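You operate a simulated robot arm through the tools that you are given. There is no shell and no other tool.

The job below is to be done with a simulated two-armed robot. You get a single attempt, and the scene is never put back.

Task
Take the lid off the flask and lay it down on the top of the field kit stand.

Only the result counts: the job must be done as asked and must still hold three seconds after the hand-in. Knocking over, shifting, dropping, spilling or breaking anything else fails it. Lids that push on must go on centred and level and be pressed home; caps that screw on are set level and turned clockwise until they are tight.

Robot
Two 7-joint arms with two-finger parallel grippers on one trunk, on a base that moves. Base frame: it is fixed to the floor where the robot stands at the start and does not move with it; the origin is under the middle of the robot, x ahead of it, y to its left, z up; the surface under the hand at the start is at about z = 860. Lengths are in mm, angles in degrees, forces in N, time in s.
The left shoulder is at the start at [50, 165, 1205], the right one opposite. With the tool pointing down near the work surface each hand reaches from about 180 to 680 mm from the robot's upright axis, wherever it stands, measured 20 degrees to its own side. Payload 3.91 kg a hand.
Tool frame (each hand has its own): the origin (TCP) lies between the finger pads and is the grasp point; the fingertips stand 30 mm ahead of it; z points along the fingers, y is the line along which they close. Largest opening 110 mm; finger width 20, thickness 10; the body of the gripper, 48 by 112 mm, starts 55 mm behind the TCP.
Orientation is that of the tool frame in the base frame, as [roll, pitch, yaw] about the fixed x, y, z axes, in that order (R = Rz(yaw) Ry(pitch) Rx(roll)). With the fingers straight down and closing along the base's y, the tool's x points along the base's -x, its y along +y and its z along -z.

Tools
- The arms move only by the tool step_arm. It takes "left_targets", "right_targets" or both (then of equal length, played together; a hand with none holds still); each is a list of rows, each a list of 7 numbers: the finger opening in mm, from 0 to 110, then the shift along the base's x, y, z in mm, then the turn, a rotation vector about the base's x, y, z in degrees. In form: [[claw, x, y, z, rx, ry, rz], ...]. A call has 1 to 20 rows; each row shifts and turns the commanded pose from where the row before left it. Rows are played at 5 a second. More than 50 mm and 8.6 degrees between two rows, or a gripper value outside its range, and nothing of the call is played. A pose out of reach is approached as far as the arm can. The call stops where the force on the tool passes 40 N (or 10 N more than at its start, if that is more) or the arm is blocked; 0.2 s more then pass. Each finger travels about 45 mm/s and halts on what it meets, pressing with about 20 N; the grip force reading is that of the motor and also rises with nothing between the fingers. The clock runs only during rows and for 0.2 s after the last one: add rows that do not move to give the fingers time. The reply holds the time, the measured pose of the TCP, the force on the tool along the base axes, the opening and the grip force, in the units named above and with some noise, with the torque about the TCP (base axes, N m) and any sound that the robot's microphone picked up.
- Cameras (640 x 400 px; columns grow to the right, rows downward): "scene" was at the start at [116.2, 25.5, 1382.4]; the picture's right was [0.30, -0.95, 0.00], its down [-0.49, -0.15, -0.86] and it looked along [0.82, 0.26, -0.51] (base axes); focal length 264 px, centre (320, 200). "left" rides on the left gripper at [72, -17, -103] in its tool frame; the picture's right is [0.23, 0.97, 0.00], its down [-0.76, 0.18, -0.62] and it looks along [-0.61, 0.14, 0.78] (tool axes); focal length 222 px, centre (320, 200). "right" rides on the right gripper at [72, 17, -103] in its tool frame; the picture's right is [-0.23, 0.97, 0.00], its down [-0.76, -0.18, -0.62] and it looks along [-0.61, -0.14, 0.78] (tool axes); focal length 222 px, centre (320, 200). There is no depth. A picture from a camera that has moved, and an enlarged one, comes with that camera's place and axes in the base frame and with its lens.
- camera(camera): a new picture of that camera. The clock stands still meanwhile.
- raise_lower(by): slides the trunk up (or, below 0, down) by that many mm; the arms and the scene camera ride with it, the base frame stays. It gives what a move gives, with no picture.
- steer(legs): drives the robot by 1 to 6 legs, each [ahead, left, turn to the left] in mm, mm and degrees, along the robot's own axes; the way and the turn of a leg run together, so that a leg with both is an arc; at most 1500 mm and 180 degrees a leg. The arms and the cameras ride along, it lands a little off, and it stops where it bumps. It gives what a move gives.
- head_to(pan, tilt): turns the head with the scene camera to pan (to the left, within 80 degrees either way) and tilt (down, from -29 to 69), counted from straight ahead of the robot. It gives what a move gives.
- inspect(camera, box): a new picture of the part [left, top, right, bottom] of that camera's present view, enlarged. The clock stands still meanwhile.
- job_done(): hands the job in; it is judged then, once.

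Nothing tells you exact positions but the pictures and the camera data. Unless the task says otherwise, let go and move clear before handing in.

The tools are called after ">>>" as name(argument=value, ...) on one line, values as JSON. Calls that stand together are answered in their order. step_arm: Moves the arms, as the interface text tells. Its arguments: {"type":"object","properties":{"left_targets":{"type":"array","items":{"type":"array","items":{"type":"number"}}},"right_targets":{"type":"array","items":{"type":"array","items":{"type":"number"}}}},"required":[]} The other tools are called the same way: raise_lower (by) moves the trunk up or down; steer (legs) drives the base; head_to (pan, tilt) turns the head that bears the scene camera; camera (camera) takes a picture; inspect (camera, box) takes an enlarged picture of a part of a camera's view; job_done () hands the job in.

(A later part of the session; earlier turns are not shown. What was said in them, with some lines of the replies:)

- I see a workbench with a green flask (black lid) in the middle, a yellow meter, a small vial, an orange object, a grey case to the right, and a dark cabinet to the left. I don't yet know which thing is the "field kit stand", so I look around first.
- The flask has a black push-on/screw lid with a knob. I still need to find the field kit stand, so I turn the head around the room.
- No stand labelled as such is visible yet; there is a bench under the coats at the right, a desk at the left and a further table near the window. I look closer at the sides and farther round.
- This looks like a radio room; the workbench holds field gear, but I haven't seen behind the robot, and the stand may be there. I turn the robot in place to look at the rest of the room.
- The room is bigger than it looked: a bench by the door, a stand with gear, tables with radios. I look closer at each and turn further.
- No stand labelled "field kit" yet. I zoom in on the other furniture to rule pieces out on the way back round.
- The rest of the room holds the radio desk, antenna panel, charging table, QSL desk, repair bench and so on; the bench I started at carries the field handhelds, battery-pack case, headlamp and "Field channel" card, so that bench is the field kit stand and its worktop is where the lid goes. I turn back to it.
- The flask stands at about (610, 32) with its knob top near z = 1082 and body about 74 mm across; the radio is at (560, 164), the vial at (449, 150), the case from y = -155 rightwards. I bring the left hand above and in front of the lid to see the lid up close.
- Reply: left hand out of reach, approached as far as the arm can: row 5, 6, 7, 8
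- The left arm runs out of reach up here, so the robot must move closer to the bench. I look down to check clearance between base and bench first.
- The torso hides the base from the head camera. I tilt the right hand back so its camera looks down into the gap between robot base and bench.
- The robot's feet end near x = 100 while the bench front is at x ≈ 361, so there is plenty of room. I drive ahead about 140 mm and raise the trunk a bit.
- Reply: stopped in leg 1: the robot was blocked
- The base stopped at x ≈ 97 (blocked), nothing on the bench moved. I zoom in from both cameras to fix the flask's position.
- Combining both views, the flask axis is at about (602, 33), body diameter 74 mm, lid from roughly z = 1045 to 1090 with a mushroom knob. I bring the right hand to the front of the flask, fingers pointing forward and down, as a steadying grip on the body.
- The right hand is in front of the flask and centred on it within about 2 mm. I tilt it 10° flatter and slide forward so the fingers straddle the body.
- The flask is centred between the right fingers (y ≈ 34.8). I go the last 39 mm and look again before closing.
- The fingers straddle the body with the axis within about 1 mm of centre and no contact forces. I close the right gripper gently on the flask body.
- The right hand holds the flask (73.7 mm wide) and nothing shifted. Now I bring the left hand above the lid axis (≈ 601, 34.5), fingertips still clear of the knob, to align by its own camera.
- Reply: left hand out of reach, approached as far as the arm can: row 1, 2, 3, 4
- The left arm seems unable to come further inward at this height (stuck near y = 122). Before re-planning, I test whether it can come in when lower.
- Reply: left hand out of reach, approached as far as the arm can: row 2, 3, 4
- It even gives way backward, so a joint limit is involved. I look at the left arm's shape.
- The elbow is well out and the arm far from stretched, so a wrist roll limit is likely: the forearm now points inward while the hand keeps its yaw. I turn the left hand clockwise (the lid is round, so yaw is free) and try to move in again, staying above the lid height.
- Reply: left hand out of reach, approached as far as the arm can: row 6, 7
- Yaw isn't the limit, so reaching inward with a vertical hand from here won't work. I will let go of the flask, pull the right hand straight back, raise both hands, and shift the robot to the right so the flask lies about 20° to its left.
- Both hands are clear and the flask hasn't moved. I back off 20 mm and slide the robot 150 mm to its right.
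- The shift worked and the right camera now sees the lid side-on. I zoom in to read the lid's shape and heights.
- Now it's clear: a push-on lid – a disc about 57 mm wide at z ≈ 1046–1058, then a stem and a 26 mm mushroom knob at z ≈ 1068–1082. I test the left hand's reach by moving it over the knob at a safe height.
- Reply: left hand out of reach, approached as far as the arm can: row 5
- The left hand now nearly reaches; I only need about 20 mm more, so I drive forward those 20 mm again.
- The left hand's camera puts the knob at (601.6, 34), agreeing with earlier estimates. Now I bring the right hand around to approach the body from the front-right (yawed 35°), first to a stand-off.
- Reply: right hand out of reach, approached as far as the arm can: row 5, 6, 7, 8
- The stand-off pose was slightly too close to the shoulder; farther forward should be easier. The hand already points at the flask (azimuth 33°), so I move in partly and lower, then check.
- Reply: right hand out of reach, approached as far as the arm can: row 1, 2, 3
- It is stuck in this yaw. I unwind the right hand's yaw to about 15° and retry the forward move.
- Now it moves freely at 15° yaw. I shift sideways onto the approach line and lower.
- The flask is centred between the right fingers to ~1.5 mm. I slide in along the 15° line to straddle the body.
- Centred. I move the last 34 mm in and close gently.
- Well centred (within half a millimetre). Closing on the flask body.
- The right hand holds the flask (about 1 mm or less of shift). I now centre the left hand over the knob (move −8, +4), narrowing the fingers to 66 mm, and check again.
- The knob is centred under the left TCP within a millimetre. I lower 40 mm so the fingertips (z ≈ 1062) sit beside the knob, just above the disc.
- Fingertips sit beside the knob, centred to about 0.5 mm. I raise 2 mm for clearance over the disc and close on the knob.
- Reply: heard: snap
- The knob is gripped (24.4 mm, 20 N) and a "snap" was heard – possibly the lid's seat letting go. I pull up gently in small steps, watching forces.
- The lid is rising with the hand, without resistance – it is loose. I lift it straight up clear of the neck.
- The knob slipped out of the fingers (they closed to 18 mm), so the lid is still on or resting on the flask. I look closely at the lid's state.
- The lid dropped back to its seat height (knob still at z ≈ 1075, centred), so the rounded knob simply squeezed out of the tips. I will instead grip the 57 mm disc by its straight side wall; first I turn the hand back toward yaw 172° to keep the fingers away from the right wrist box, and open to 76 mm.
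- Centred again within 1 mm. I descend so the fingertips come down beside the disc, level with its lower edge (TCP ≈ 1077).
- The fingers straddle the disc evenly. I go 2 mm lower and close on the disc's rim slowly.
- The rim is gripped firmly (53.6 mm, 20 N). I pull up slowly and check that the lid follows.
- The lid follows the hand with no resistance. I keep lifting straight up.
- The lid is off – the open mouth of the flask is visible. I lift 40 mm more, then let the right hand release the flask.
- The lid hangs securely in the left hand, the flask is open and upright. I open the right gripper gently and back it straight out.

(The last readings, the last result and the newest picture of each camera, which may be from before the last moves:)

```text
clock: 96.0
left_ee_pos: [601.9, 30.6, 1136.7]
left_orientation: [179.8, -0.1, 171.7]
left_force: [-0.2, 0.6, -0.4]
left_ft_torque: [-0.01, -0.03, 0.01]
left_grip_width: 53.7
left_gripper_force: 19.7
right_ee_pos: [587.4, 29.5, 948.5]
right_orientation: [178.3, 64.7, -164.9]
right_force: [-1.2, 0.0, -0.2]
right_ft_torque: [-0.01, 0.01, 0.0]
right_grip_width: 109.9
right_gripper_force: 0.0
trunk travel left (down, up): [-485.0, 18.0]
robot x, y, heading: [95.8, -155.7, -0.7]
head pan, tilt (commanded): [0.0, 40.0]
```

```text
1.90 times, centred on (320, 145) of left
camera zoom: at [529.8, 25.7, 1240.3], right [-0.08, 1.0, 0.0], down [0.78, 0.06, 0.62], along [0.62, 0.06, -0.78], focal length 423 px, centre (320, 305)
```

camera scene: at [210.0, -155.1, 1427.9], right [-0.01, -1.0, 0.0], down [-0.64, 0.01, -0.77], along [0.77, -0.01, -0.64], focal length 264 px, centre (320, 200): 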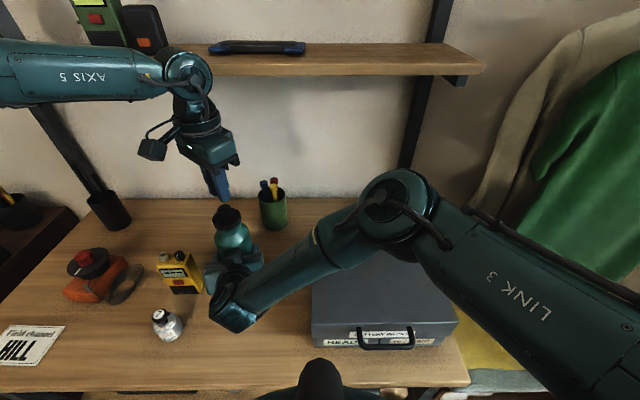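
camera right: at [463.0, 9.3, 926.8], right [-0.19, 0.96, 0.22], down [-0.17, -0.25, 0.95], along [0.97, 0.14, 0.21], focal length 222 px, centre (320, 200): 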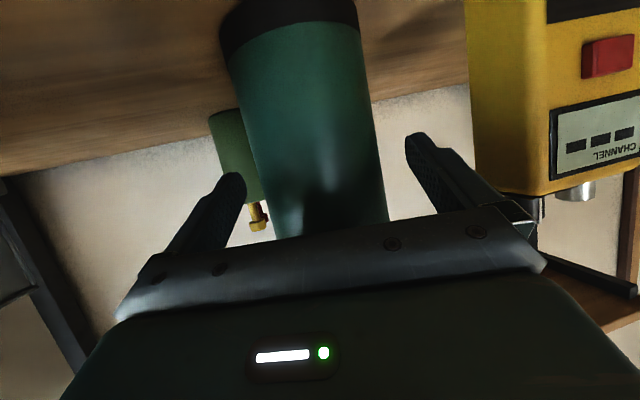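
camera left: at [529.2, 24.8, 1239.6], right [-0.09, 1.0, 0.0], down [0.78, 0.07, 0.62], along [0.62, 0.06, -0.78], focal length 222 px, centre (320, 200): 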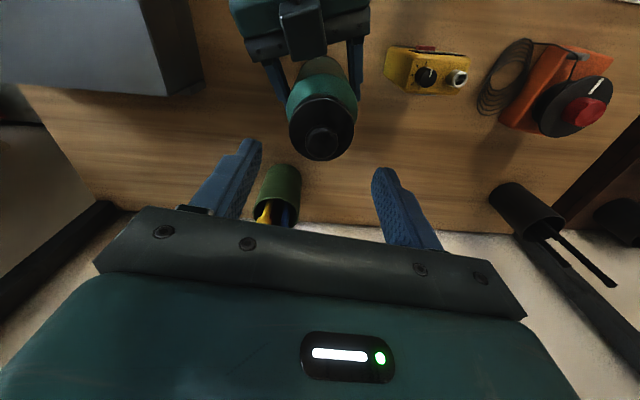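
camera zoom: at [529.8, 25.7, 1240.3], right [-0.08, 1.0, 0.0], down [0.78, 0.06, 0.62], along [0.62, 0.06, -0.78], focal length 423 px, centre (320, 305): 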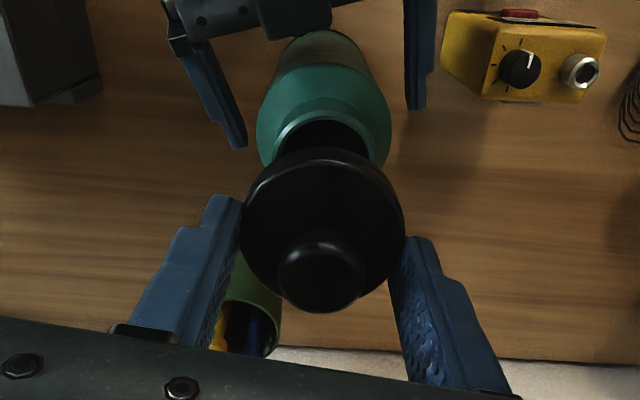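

The right hand is free of the flask, which stands unmoved. I back it out and park it over to the right, above the case.

>>> step_arm(right_targets=[[110, -15, -4, 6, 0, 0, 0], [110, -15, -4, 6, 0, 0, 0], [110, -15, -4, 6, 0, 0, 0], [110, -15, -4, 8, 0, 0, 0], [110, -15, -4, 10, 0, 0, 0], [110, -3, -12.5, 14, 0, 0, 0], [110, -3, -12.5, 14, 0, 0, 0], [110, -3, -20, 14, 0, 0, -5], [110, -3, -25, 14, 0, 0, -5], [110, -3, -30, 12, 0, 0, -5], [110, -3, -30, 10, 0, 0, 0], [110, 0, 0, 0, 0, 0, 0]])

>>> camera(camera="scene")

>>> camera(camera="left")

```text
clock: 98.6
left_ee_pos: [601.9, 31.9, 1135.9]
left_orientation: [179.8, -0.2, 171.7]
left_force: [0.0, -0.8, -1.9]
left_ft_torque: [-0.01, 0.04, 0.0]
left_grip_width: 53.7
left_gripper_force: 20.2
right_ee_pos: [493.8, -121.9, 1063.3]
right_orientation: [178.2, 64.8, -179.9]
right_force: [0.2, -0.3, -0.4]
right_ft_torque: [0.02, 0.0, 0.0]
right_grip_width: 109.9
right_gripper_force: 0.1
trunk travel left (down, up): [-485.0, 18.0]
robot x, y, heading: [99.4, -151.0, -0.7]
head pan, tilt (commanded): [0.0, 40.0]
```

```text
taken
camera scene: at [210.3, -154.6, 1427.9], right [-0.01, -1.0, 0.0], down [-0.64, 0.01, -0.77], along [0.77, -0.01, -0.64], focal length 264 px, centre (320, 200)
```

scene: 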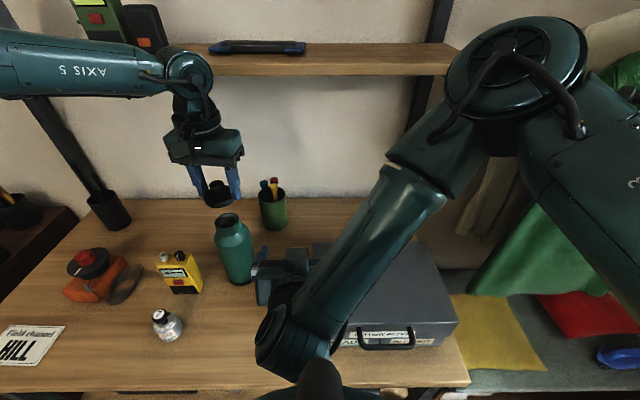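

```text
taken
camera left: at [529.9, 26.1, 1240.2], right [-0.08, 1.0, 0.0], down [0.78, 0.06, 0.62], along [0.62, 0.06, -0.78], focal length 222 px, centre (320, 200)
```

left: 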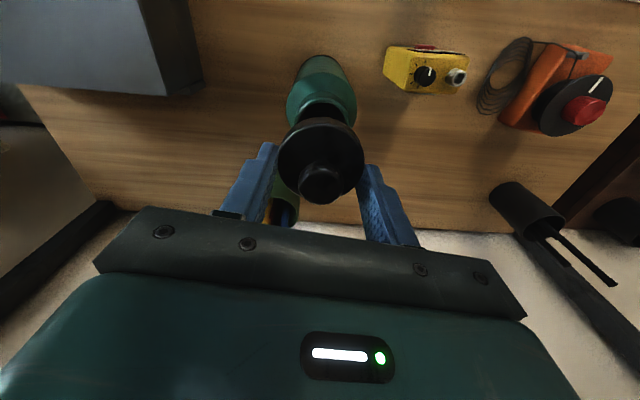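

Everything stands as before. I move the right hand a bit farther right, then carry the lid back toward the robot to a free spot at about (475, 40), between vial and case.

>>> step_arm(right_targets=[[110, -8, -25, 5, 0, 0, 0], [110, -8, -25, 5, 0, 0, 0], [110, 0, -20, 0, 0, 0, 0], [110, 0, 0, 0, 0, 0, 0], [110, 0, 0, 0, 0, 0, 0], [110, 0, 0, 0, 0, 0, 0], [110, 0, 0, 0, 0, 0, 0], [110, 0, 0, 0, 0, 0, 0], [110, 0, 0, 0, 0, 0, 0]], left_targets=[[45, -5, 1, 4, 0, 0, 0], [45, -16, 1, 0, 0, 0, 0], [45, -16, 1, 0, 0, 0, 0], [45, -18, 1, 0, 0, 0, 0], [45, -18, 1, 0, 0, 0, 0], [45, -18, 1, 0, 0, 0, 0], [45, -18, 1, 0, 0, 0, 0], [45, -18, 1, 0, 0, 0, 0], [45, 0, 0, 0, 0, 0, 0]])

>>> camera(camera="scene")

>>> camera(camera="left")

```text
clock: 100.6
left_ee_pos: [475.1, 39.2, 1141.9]
left_orientation: [179.8, -0.1, 171.8]
left_force: [-0.5, -0.2, -0.7]
left_ft_torque: [0.0, 0.06, -0.01]
left_grip_width: 53.6
left_gripper_force: 19.8
right_ee_pos: [477.8, -187.5, 1072.1]
right_orientation: [178.3, 64.7, -180.0]
right_force: [-0.1, -0.2, -0.4]
right_ft_torque: [0.04, 0.01, 0.01]
right_grip_width: 110.2
right_gripper_force: 0.1
trunk travel left (down, up): [-485.0, 18.0]
robot x, y, heading: [97.6, -150.7, -0.9]
head pan, tilt (commanded): [0.0, 40.0]
```

```text
taken
camera scene: at [210.5, -155.1, 1427.9], right [-0.01, -1.0, 0.0], down [-0.64, 0.01, -0.77], along [0.77, -0.01, -0.64], focal length 264 px, centre (320, 200)
```

scene: 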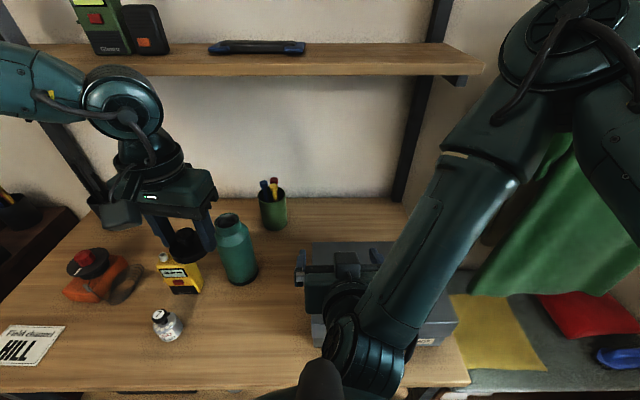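

```text
taken
camera left: at [403.0, 33.8, 1245.8], right [-0.09, 1.0, 0.0], down [0.78, 0.06, 0.62], along [0.62, 0.06, -0.78], focal length 222 px, centre (320, 200)
```

left: 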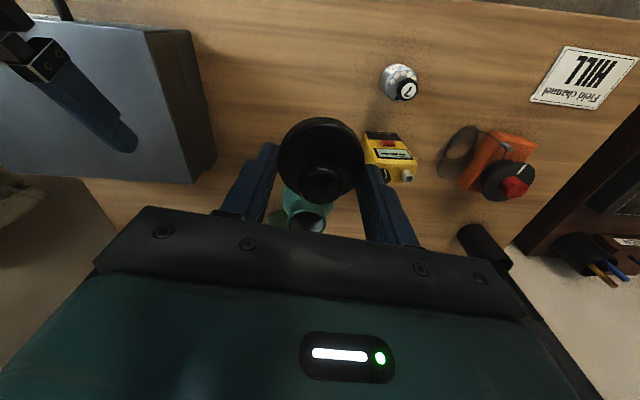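

The spot below is bare wood. I lower the lid toward the bench top, stopping about 20 mm above it.

>>> step_arm(left_targets=[[45, 0, 0, -12, 0, 0, 0], [45, 0, 0, -19, 0, 0, 0], [45, 0, 0, -19, 0, 0, 0], [45, 0, 0, -19, 0, 0, 0], [45, 0, 0, -19, 0, 0, 0], [45, 0, 0, -19, 0, 0, 0], [45, 0, 0, -19, 0, 0, 0], [45, 0, 0, -19, 0, 0, 0], [45, 0, 0, -19, 0, 0, 0], [45, 0, 0, -19, 0, 0, 0], [45, 0, 0, -19, 0, 0, 0], [45, 0, 0, -18, 0, 0, 0], [45, 0, 0, -10, 0, 0, 0], [45, 0, 0, 0, 0, 0, 0]])

>>> camera(camera="scene")

>>> camera(camera="left")

```text
clock: 103.6
left_ee_pos: [467.7, 57.1, 933.7]
left_orientation: [179.9, 0.0, 171.7]
left_force: [-0.2, -0.6, -0.9]
left_ft_torque: [-0.02, -0.01, 0.01]
left_grip_width: 53.6
left_gripper_force: 19.5
left hand out of reach, approached as far as the arm can: row 11, 12, 13
right_ee_pos: [478.0, -187.3, 1071.3]
right_orientation: [178.3, 64.7, -179.8]
right_force: [-0.5, -0.1, -0.1]
right_ft_torque: [-0.01, 0.01, 0.01]
right_grip_width: 110.3
right_gripper_force: 0.1
trunk travel left (down, up): [-485.0, 18.0]
robot x, y, heading: [90.7, -151.0, -0.8]
head pan, tilt (commanded): [0.0, 40.0]
```

```text
taken
camera scene: at [210.2, -155.1, 1427.9], right [-0.01, -1.0, 0.0], down [-0.64, 0.01, -0.77], along [0.77, -0.01, -0.64], focal length 264 px, centre (320, 200)
```

scene: 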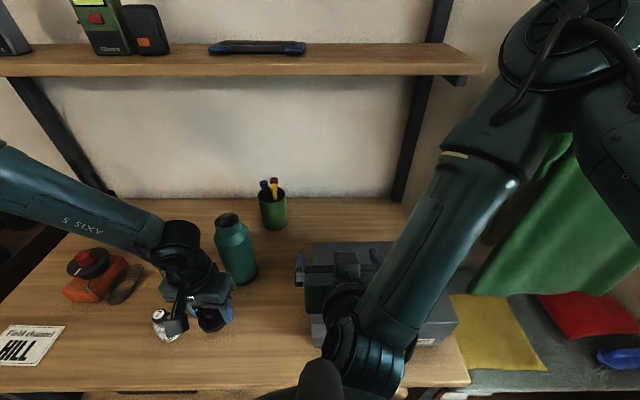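

```text
taken
camera left: at [395.1, 50.9, 1037.1], right [-0.08, 1.0, 0.0], down [0.78, 0.06, 0.62], along [0.62, 0.05, -0.78], focal length 222 px, centre (320, 200)
```

left: 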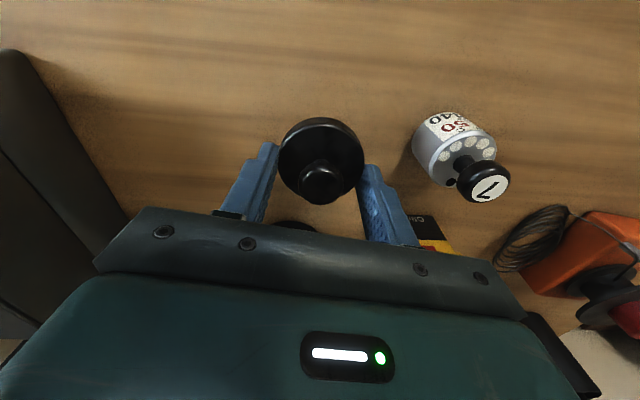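

The left arm is at its lower limit at this trunk height (it drifted to y ≈ 57, still over bare wood, lid well held). I raise both hands a little, then lower the trunk by 50 mm so the arm has room for a guarded final descent.

>>> step_arm(left_targets=[[45, 0, 0, 5, 0, 0, 0], [45, 0, 0, 8, 0, 0, 0], [45, 0, 0, 8, 0, 0, 0], [45, 0, 0, 0, 0, 0, 0]], right_targets=[[110, 0, 0, 15, 0, 0, 0], [110, 0, 0, 15, 0, 0, 0], [110, 0, 0, 15, 0, 0, 0], [110, 0, 0, 0, 0, 0, 0]])

>>> raise_lower(by=-25)

>>> camera(camera="left")

>>> camera(camera="scene")

```text
clock: 104.6
left_ee_pos: [468.8, 57.3, 953.6]
left_orientation: [179.9, -0.2, 171.8]
left_force: [0.0, 0.0, 0.0]
left_ft_torque: [0.0, 0.03, 0.03]
left_grip_width: 53.5
left_gripper_force: 19.8
right_ee_pos: [478.4, -190.0, 1118.4]
right_orientation: [178.3, 64.7, -179.8]
right_force: [-0.1, 0.1, -0.5]
right_ft_torque: [0.01, 0.02, 0.02]
right_grip_width: 109.6
right_gripper_force: 0.0
trunk travel left (down, up): [-485.0, 18.0]
robot x, y, heading: [96.6, -151.5, -0.8]
head pan, tilt (commanded): [0.0, 40.0]
```

```text
clock: 105.3
left_ee_pos: [468.8, 58.1, 928.6]
left_orientation: [179.7, 0.1, 171.7]
left_force: [0.6, -0.5, 0.5]
left_ft_torque: [0.0, 0.03, 0.02]
left_grip_width: 53.4
left_gripper_force: 20.3
right_ee_pos: [477.7, -190.6, 1092.3]
right_orientation: [178.2, 64.8, -179.9]
right_force: [-0.8, -0.3, 1.4]
right_ft_torque: [0.03, -0.01, 0.0]
right_grip_width: 110.3
right_gripper_force: 0.1
trunk travel left (down, up): [-460.0, 43.0]
robot x, y, heading: [94.5, -155.0, -0.4]
head pan, tilt (commanded): [0.0, 40.0]
```

```text
taken
camera left: at [395.6, 51.6, 1032.7], right [-0.08, 1.0, 0.0], down [0.78, 0.06, 0.62], along [0.62, 0.06, -0.78], focal length 222 px, centre (320, 200)
```

left: 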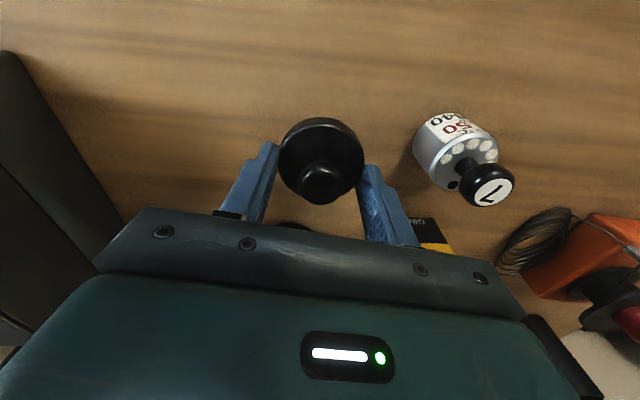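

```text
taken
camera scene: at [210.0, -155.2, 1402.9], right [-0.01, -1.0, 0.0], down [-0.64, 0.01, -0.77], along [0.77, -0.01, -0.64], focal length 264 px, centre (320, 200)
```

scene: 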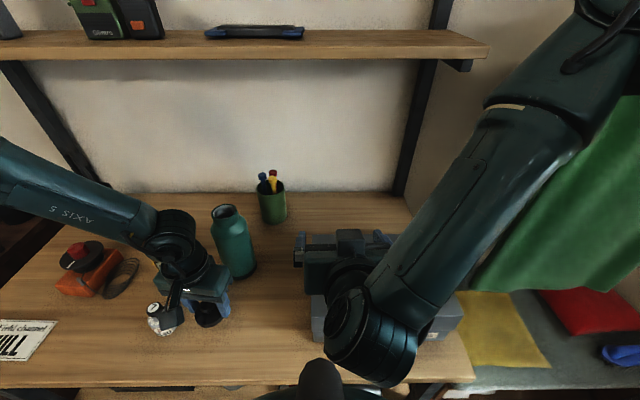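

All clear. I lower the trunk 20 mm more, then make the last descent with the arm in small force-guarded steps.

>>> raise_lower(by=-20)

>>> step_arm(left_targets=[[45, 0, 0, -2, 0, 0, 0], [45, 0, 0, -2, 0, 0, 0], [45, 0, 0, -2, 0, 0, 0], [45, 0, 0, -2, 0, 0, 0], [45, 0, 0, -1, 0, 0, 0], [45, 0, 0, 0, 0, 0, 0]])

>>> inspect(camera="scene", box=[130, 260, 290, 360])

>>> inspect(camera="left", box=[200, 90, 440, 250])

```text
clock: 106.0
left_ee_pos: [468.8, 58.9, 908.3]
left_orientation: [179.7, 0.0, 171.8]
left_force: [-0.4, 0.1, -0.7]
left_ft_torque: [0.01, 0.01, 0.0]
left_grip_width: 53.7
left_gripper_force: 20.1
right_ee_pos: [477.8, -189.9, 1072.0]
right_orientation: [178.3, 64.7, -179.9]
right_force: [0.1, -0.3, 0.4]
right_ft_torque: [0.01, 0.0, -0.02]
right_grip_width: 109.9
right_gripper_force: 0.1
trunk travel left (down, up): [-440.0, 63.0]
robot x, y, heading: [93.5, -149.2, -0.4]
head pan, tilt (commanded): [0.0, 40.0]
```

```text
clock: 107.3
left_ee_pos: [469.4, 57.3, 900.1]
left_orientation: [179.8, 0.0, 171.8]
left_force: [-0.2, 0.8, -0.3]
left_ft_torque: [-0.03, 0.01, 0.04]
left_grip_width: 53.4
left_gripper_force: 19.8
right_ee_pos: [478.4, -189.0, 1073.0]
right_orientation: [178.3, 64.8, -179.8]
right_force: [0.3, 0.1, -0.4]
right_ft_torque: [0.0, -0.01, 0.01]
right_grip_width: 109.9
right_gripper_force: 0.0
trunk travel left (down, up): [-440.0, 63.0]
robot x, y, heading: [91.5, -152.8, -0.6]
head pan, tilt (commanded): [0.0, 40.0]
```

```text
4.00 times, centred on (210, 310) of scene
camera zoom: at [210.2, -155.1, 1382.9], right [-0.01, -1.0, 0.0], down [-0.64, 0.01, -0.77], along [0.77, -0.01, -0.64], focal length 1056 px, centre (760, -240)
```

zoom: 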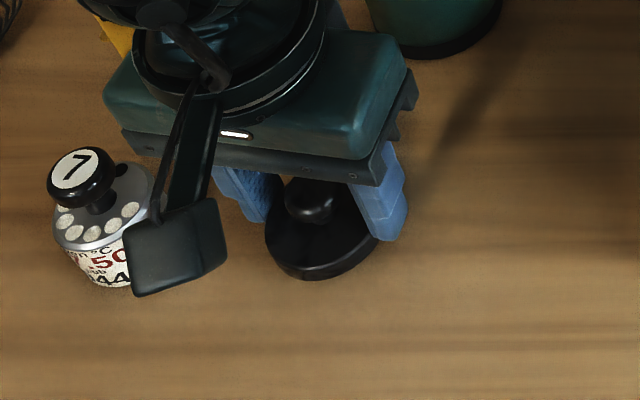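

```text
2.50 times, centred on (320, 170) of left
camera zoom: at [395.4, 51.3, 1003.4], right [-0.08, 1.0, 0.0], down [0.78, 0.06, 0.62], along [0.62, 0.06, -0.78], focal length 555 px, centre (320, 275)
```

zoom: 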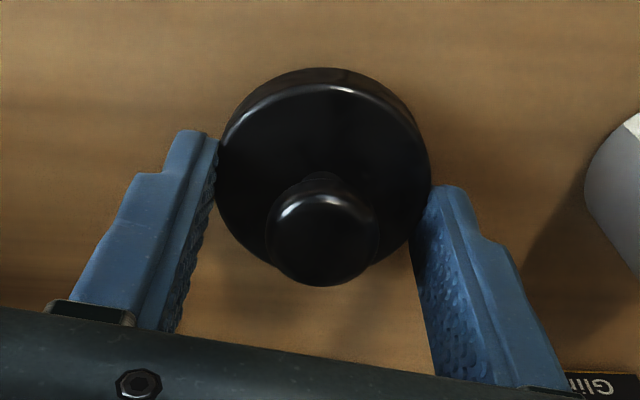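

About 8–10 mm left. I continue in 1 mm steps.

>>> step_arm(left_targets=[[45, 0, 0, -1, 0, 0, 0], [45, 0, 0, -1, 0, 0, 0], [45, 0, 0, -1, 0, 0, 0], [45, 0, 0, -1, 0, 0, 0], [45, 0, 0, -1, 0, 0, 0], [45, 0, 0, 0, 0, 0, 0]])

>>> inspect(camera="scene", box=[170, 290, 250, 340])

```text
clock: 108.8
left_ee_pos: [469.0, 56.9, 894.9]
left_orientation: [179.9, -0.1, 171.8]
left_force: [1.0, 0.2, 0.7]
left_ft_torque: [0.01, -0.01, 0.05]
left_grip_width: 53.3
left_gripper_force: 19.7
right_ee_pos: [478.5, -189.3, 1072.3]
right_orientation: [178.3, 64.9, -179.8]
right_force: [-0.4, -0.1, -1.0]
right_ft_torque: [-0.01, 0.01, 0.02]
right_grip_width: 110.0
right_gripper_force: 0.0
trunk travel left (down, up): [-440.0, 63.0]
robot x, y, heading: [94.3, -153.6, -0.7]
head pan, tilt (commanded): [0.0, 40.0]
```

```text
8.00 times, centred on (210, 315) of scene
camera zoom: at [210.2, -155.1, 1382.9], right [-0.01, -1.0, 0.0], down [-0.64, 0.01, -0.77], along [0.77, -0.01, -0.64], focal length 2112 px, centre (1200, -720)
```

zoom: 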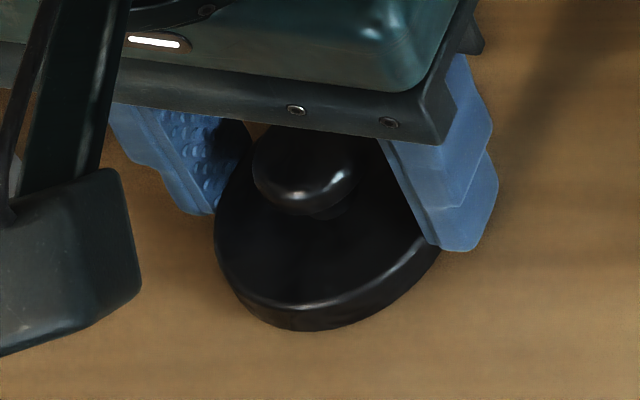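

Lid bottom is within a few millimetres of the bench, no contact force yet. Continuing by 1 mm steps.

>>> step_arm(left_targets=[[45, 0, 0, -1, 0, 0, 0], [45, 0, 0, -1, 0, 0, 0], [45, 0, 0, 0, 0, 0, 0]])

```text
clock: 109.5
left_ee_pos: [468.2, 57.8, 892.4]
left_orientation: [179.8, 0.0, 171.8]
left_force: [0.5, -0.3, 0.5]
left_ft_torque: [0.0, 0.04, 0.0]
left_grip_width: 53.4
left_gripper_force: 19.8
right_ee_pos: [477.7, -188.8, 1072.7]
right_orientation: [178.3, 64.8, -179.8]
right_force: [-0.6, -0.3, 0.1]
right_ft_torque: [-0.06, 0.02, -0.01]
right_grip_width: 110.3
right_gripper_force: 0.1
trunk travel left (down, up): [-440.0, 63.0]
robot x, y, heading: [95.8, -153.9, -0.4]
head pan, tilt (commanded): [0.0, 40.0]
```

>>> step_arm(left_targets=[[45, 0, 0, -1, 0, 0, 0], [45, 0, 0, 0, 0, 0, 0]])

>>> inspect(camera="left", box=[200, 90, 440, 250])

```text
clock: 110.2
left_ee_pos: [468.8, 58.2, 892.4]
left_orientation: [179.8, 0.0, 171.7]
left_force: [-0.6, 0.5, 6.7]
left_ft_torque: [-0.08, -0.04, 0.0]
left_grip_width: 53.3
left_gripper_force: 20.2
right_ee_pos: [478.2, -189.3, 1072.1]
right_orientation: [178.3, 64.7, -179.9]
right_force: [0.0, 0.2, -0.2]
right_ft_torque: [-0.01, 0.03, -0.03]
right_grip_width: 109.9
right_gripper_force: 0.0
trunk travel left (down, up): [-440.0, 63.0]
robot x, y, heading: [95.9, -153.5, -0.7]
head pan, tilt (commanded): [0.0, 40.0]
```

```text
2.50 times, centred on (320, 170) of left
camera zoom: at [395.6, 52.1, 995.7], right [-0.08, 1.0, 0.0], down [0.78, 0.06, 0.62], along [0.62, 0.06, -0.78], focal length 555 px, centre (320, 275)
```

zoom: 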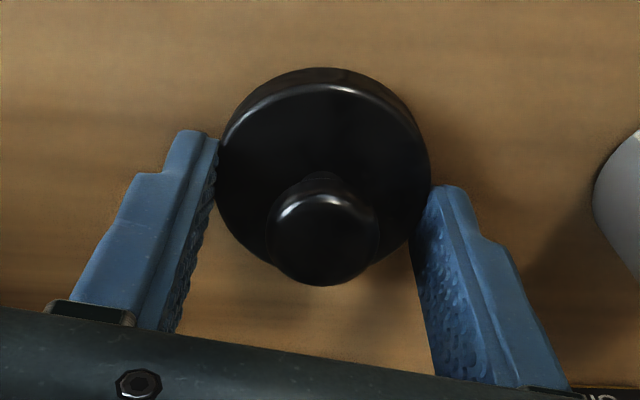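

The lid touches the bench (6.7 N upward). I open the fingers gradually and then rise straight up.

>>> step_arm(left_targets=[[54, 0, 0, 0, 0, 0, 0], [56, 0, 0, 0, 0, 0, 0], [58, 0, 0, 0, 0, 0, 0], [62, 0, 0, 0, 0, 0, 0], [68, 0, 0, 0, 0, 0, 0], [74, 0, 0, 0, 0, 0, 0], [74, 0, 0, 0, 0, 0, 0]])

>>> inspect(camera="left", box=[200, 90, 440, 250])

```text
clock: 111.8
left_ee_pos: [467.8, 57.1, 892.6]
left_orientation: [179.7, 0.0, 171.7]
left_force: [0.0, -0.1, -0.2]
left_ft_torque: [-0.02, 0.0, 0.0]
left_grip_width: 74.0
left_gripper_force: 0.0
right_ee_pos: [478.4, -190.0, 1071.6]
right_orientation: [178.3, 64.8, -179.9]
right_force: [-0.1, 1.0, 0.7]
right_ft_torque: [0.02, 0.02, -0.01]
right_grip_width: 110.1
right_gripper_force: 0.1
trunk travel left (down, up): [-440.0, 63.0]
robot x, y, heading: [94.7, -151.9, -0.6]
head pan, tilt (commanded): [0.0, 40.0]
```

```text
2.50 times, centred on (320, 170) of left
camera zoom: at [395.8, 52.1, 995.3], right [-0.08, 1.0, 0.0], down [0.78, 0.06, 0.62], along [0.62, 0.06, -0.78], focal length 555 px, centre (320, 275)
```

zoom: 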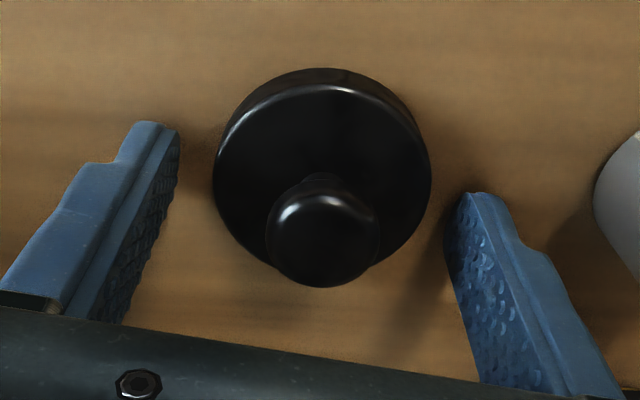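

The lid lies flat on the bench top, fingers clear on both sides. I raise the left hand straight up.

>>> step_arm(left_targets=[[74, 0, 0, 6, 0, 0, 0], [74, 0, 0, 10, 0, 0, 0], [74, 0, 0, 15, 0, 0, 0], [74, 0, 0, 18, 0, 0, 0], [74, 0, 0, 20, 0, 0, 0], [74, 0, 0, 20, 0, 0, 0], [74, 0, 0, 20, 0, 0, 0], [74, 0, 0, 20, 0, 0, 0], [74, 0, 0, 20, 0, 0, 0], [74, 0, 0, 20, 0, 0, 0], [74, 0, 0, 0, 0, 0, 0]])

>>> camera(camera="scene")

>>> camera(camera="left")

```text
clock: 114.2
left_ee_pos: [468.1, 56.9, 1062.6]
left_orientation: [179.8, -0.2, 171.8]
left_force: [0.5, 0.2, -0.9]
left_ft_torque: [0.01, 0.01, -0.02]
left_grip_width: 74.0
left_gripper_force: 0.1
right_ee_pos: [477.9, -188.7, 1072.5]
right_orientation: [178.2, 64.8, -179.9]
right_force: [-0.3, -0.5, -0.3]
right_ft_torque: [-0.01, 0.01, -0.01]
right_grip_width: 109.8
right_gripper_force: 0.0
trunk travel left (down, up): [-440.0, 63.0]
robot x, y, heading: [95.5, -153.4, -0.7]
head pan, tilt (commanded): [0.0, 40.0]
```

```text
taken
camera scene: at [210.4, -155.1, 1382.9], right [-0.01, -1.0, 0.0], down [-0.64, 0.01, -0.77], along [0.77, -0.01, -0.64], focal length 264 px, centre (320, 200)
```

scene: 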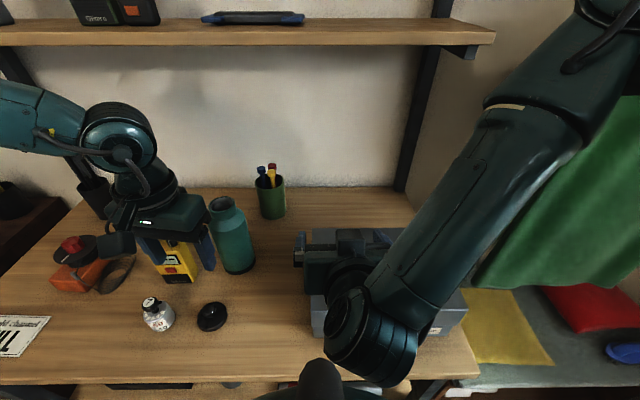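

```text
taken
camera left: at [395.7, 50.5, 1166.5], right [-0.08, 1.0, 0.0], down [0.78, 0.06, 0.62], along [0.62, 0.06, -0.78], focal length 222 px, centre (320, 200)
```

left: 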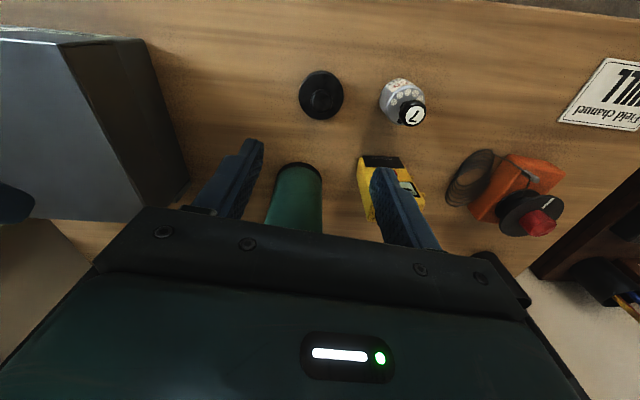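

The lid lies knob-up on the bench top at about (469, 57), the flask stands open and upright, and everything else is where it was. I zoom in for a last check before handing in.

>>> inspect(camera="scene", box=[120, 190, 300, 350])

>>> inspect(camera="left", box=[260, 40, 440, 160])

```text
2.50 times, centred on (210, 270) of scene
camera zoom: at [210.4, -155.1, 1382.9], right [-0.01, -1.0, 0.0], down [-0.64, 0.01, -0.77], along [0.77, -0.01, -0.64], focal length 660 px, centre (595, 25)
```

zoom: 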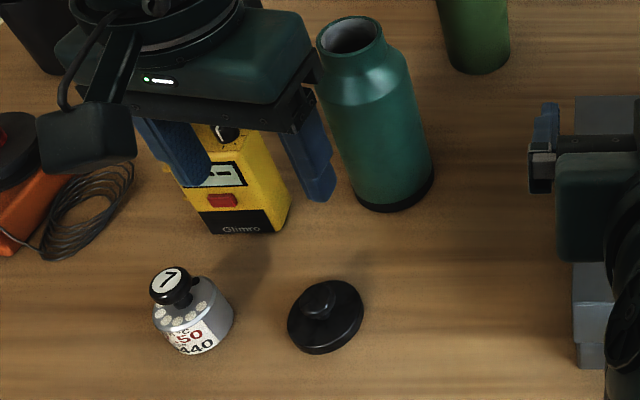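

```text
3.33 times, centred on (350, 100) of left
camera zoom: at [395.7, 50.5, 1166.5], right [-0.08, 1.0, 0.0], down [0.78, 0.06, 0.62], along [0.62, 0.06, -0.78], focal length 740 px, centre (220, 533)
```

zoom: 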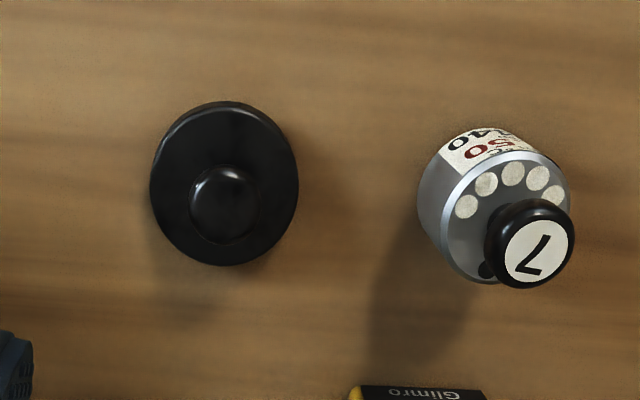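

The lid rests flat and stable on the stand's top, both grippers are open and clear, and nothing else has been disturbed. I hand the job in.

>>> job_done()

```text
The job is handed in.
```

The lid is off the flask and lying flat, knob up, on the bench top in front of it. I've handed the job in, but no verdict has come back.

- **Which stand:** nothing in the room is labelled "field kit stand". I took it to be the bench the flask stands on, because it holds the handheld radios, the battery-pack case and the "Field channel" card. If another piece of furniture was meant, the lid is in the wrong place.
- **Taking it off:** the lid pushes on, and something snapped as I first gripped the knob. The knob then slipped out of the fingers and the lid dropped back onto the flask. I gripped it by the rim instead and it lifted off with no resistance.
- **Everything else:** I held the flask with the right hand while lifting the lid. It may have moved about 1 mm when gripped, and it stands upright and open. I saw nothing else move. While driving closer, the base stopped early against something, and nothing on the bench shifted.

Both hands are open and clear.
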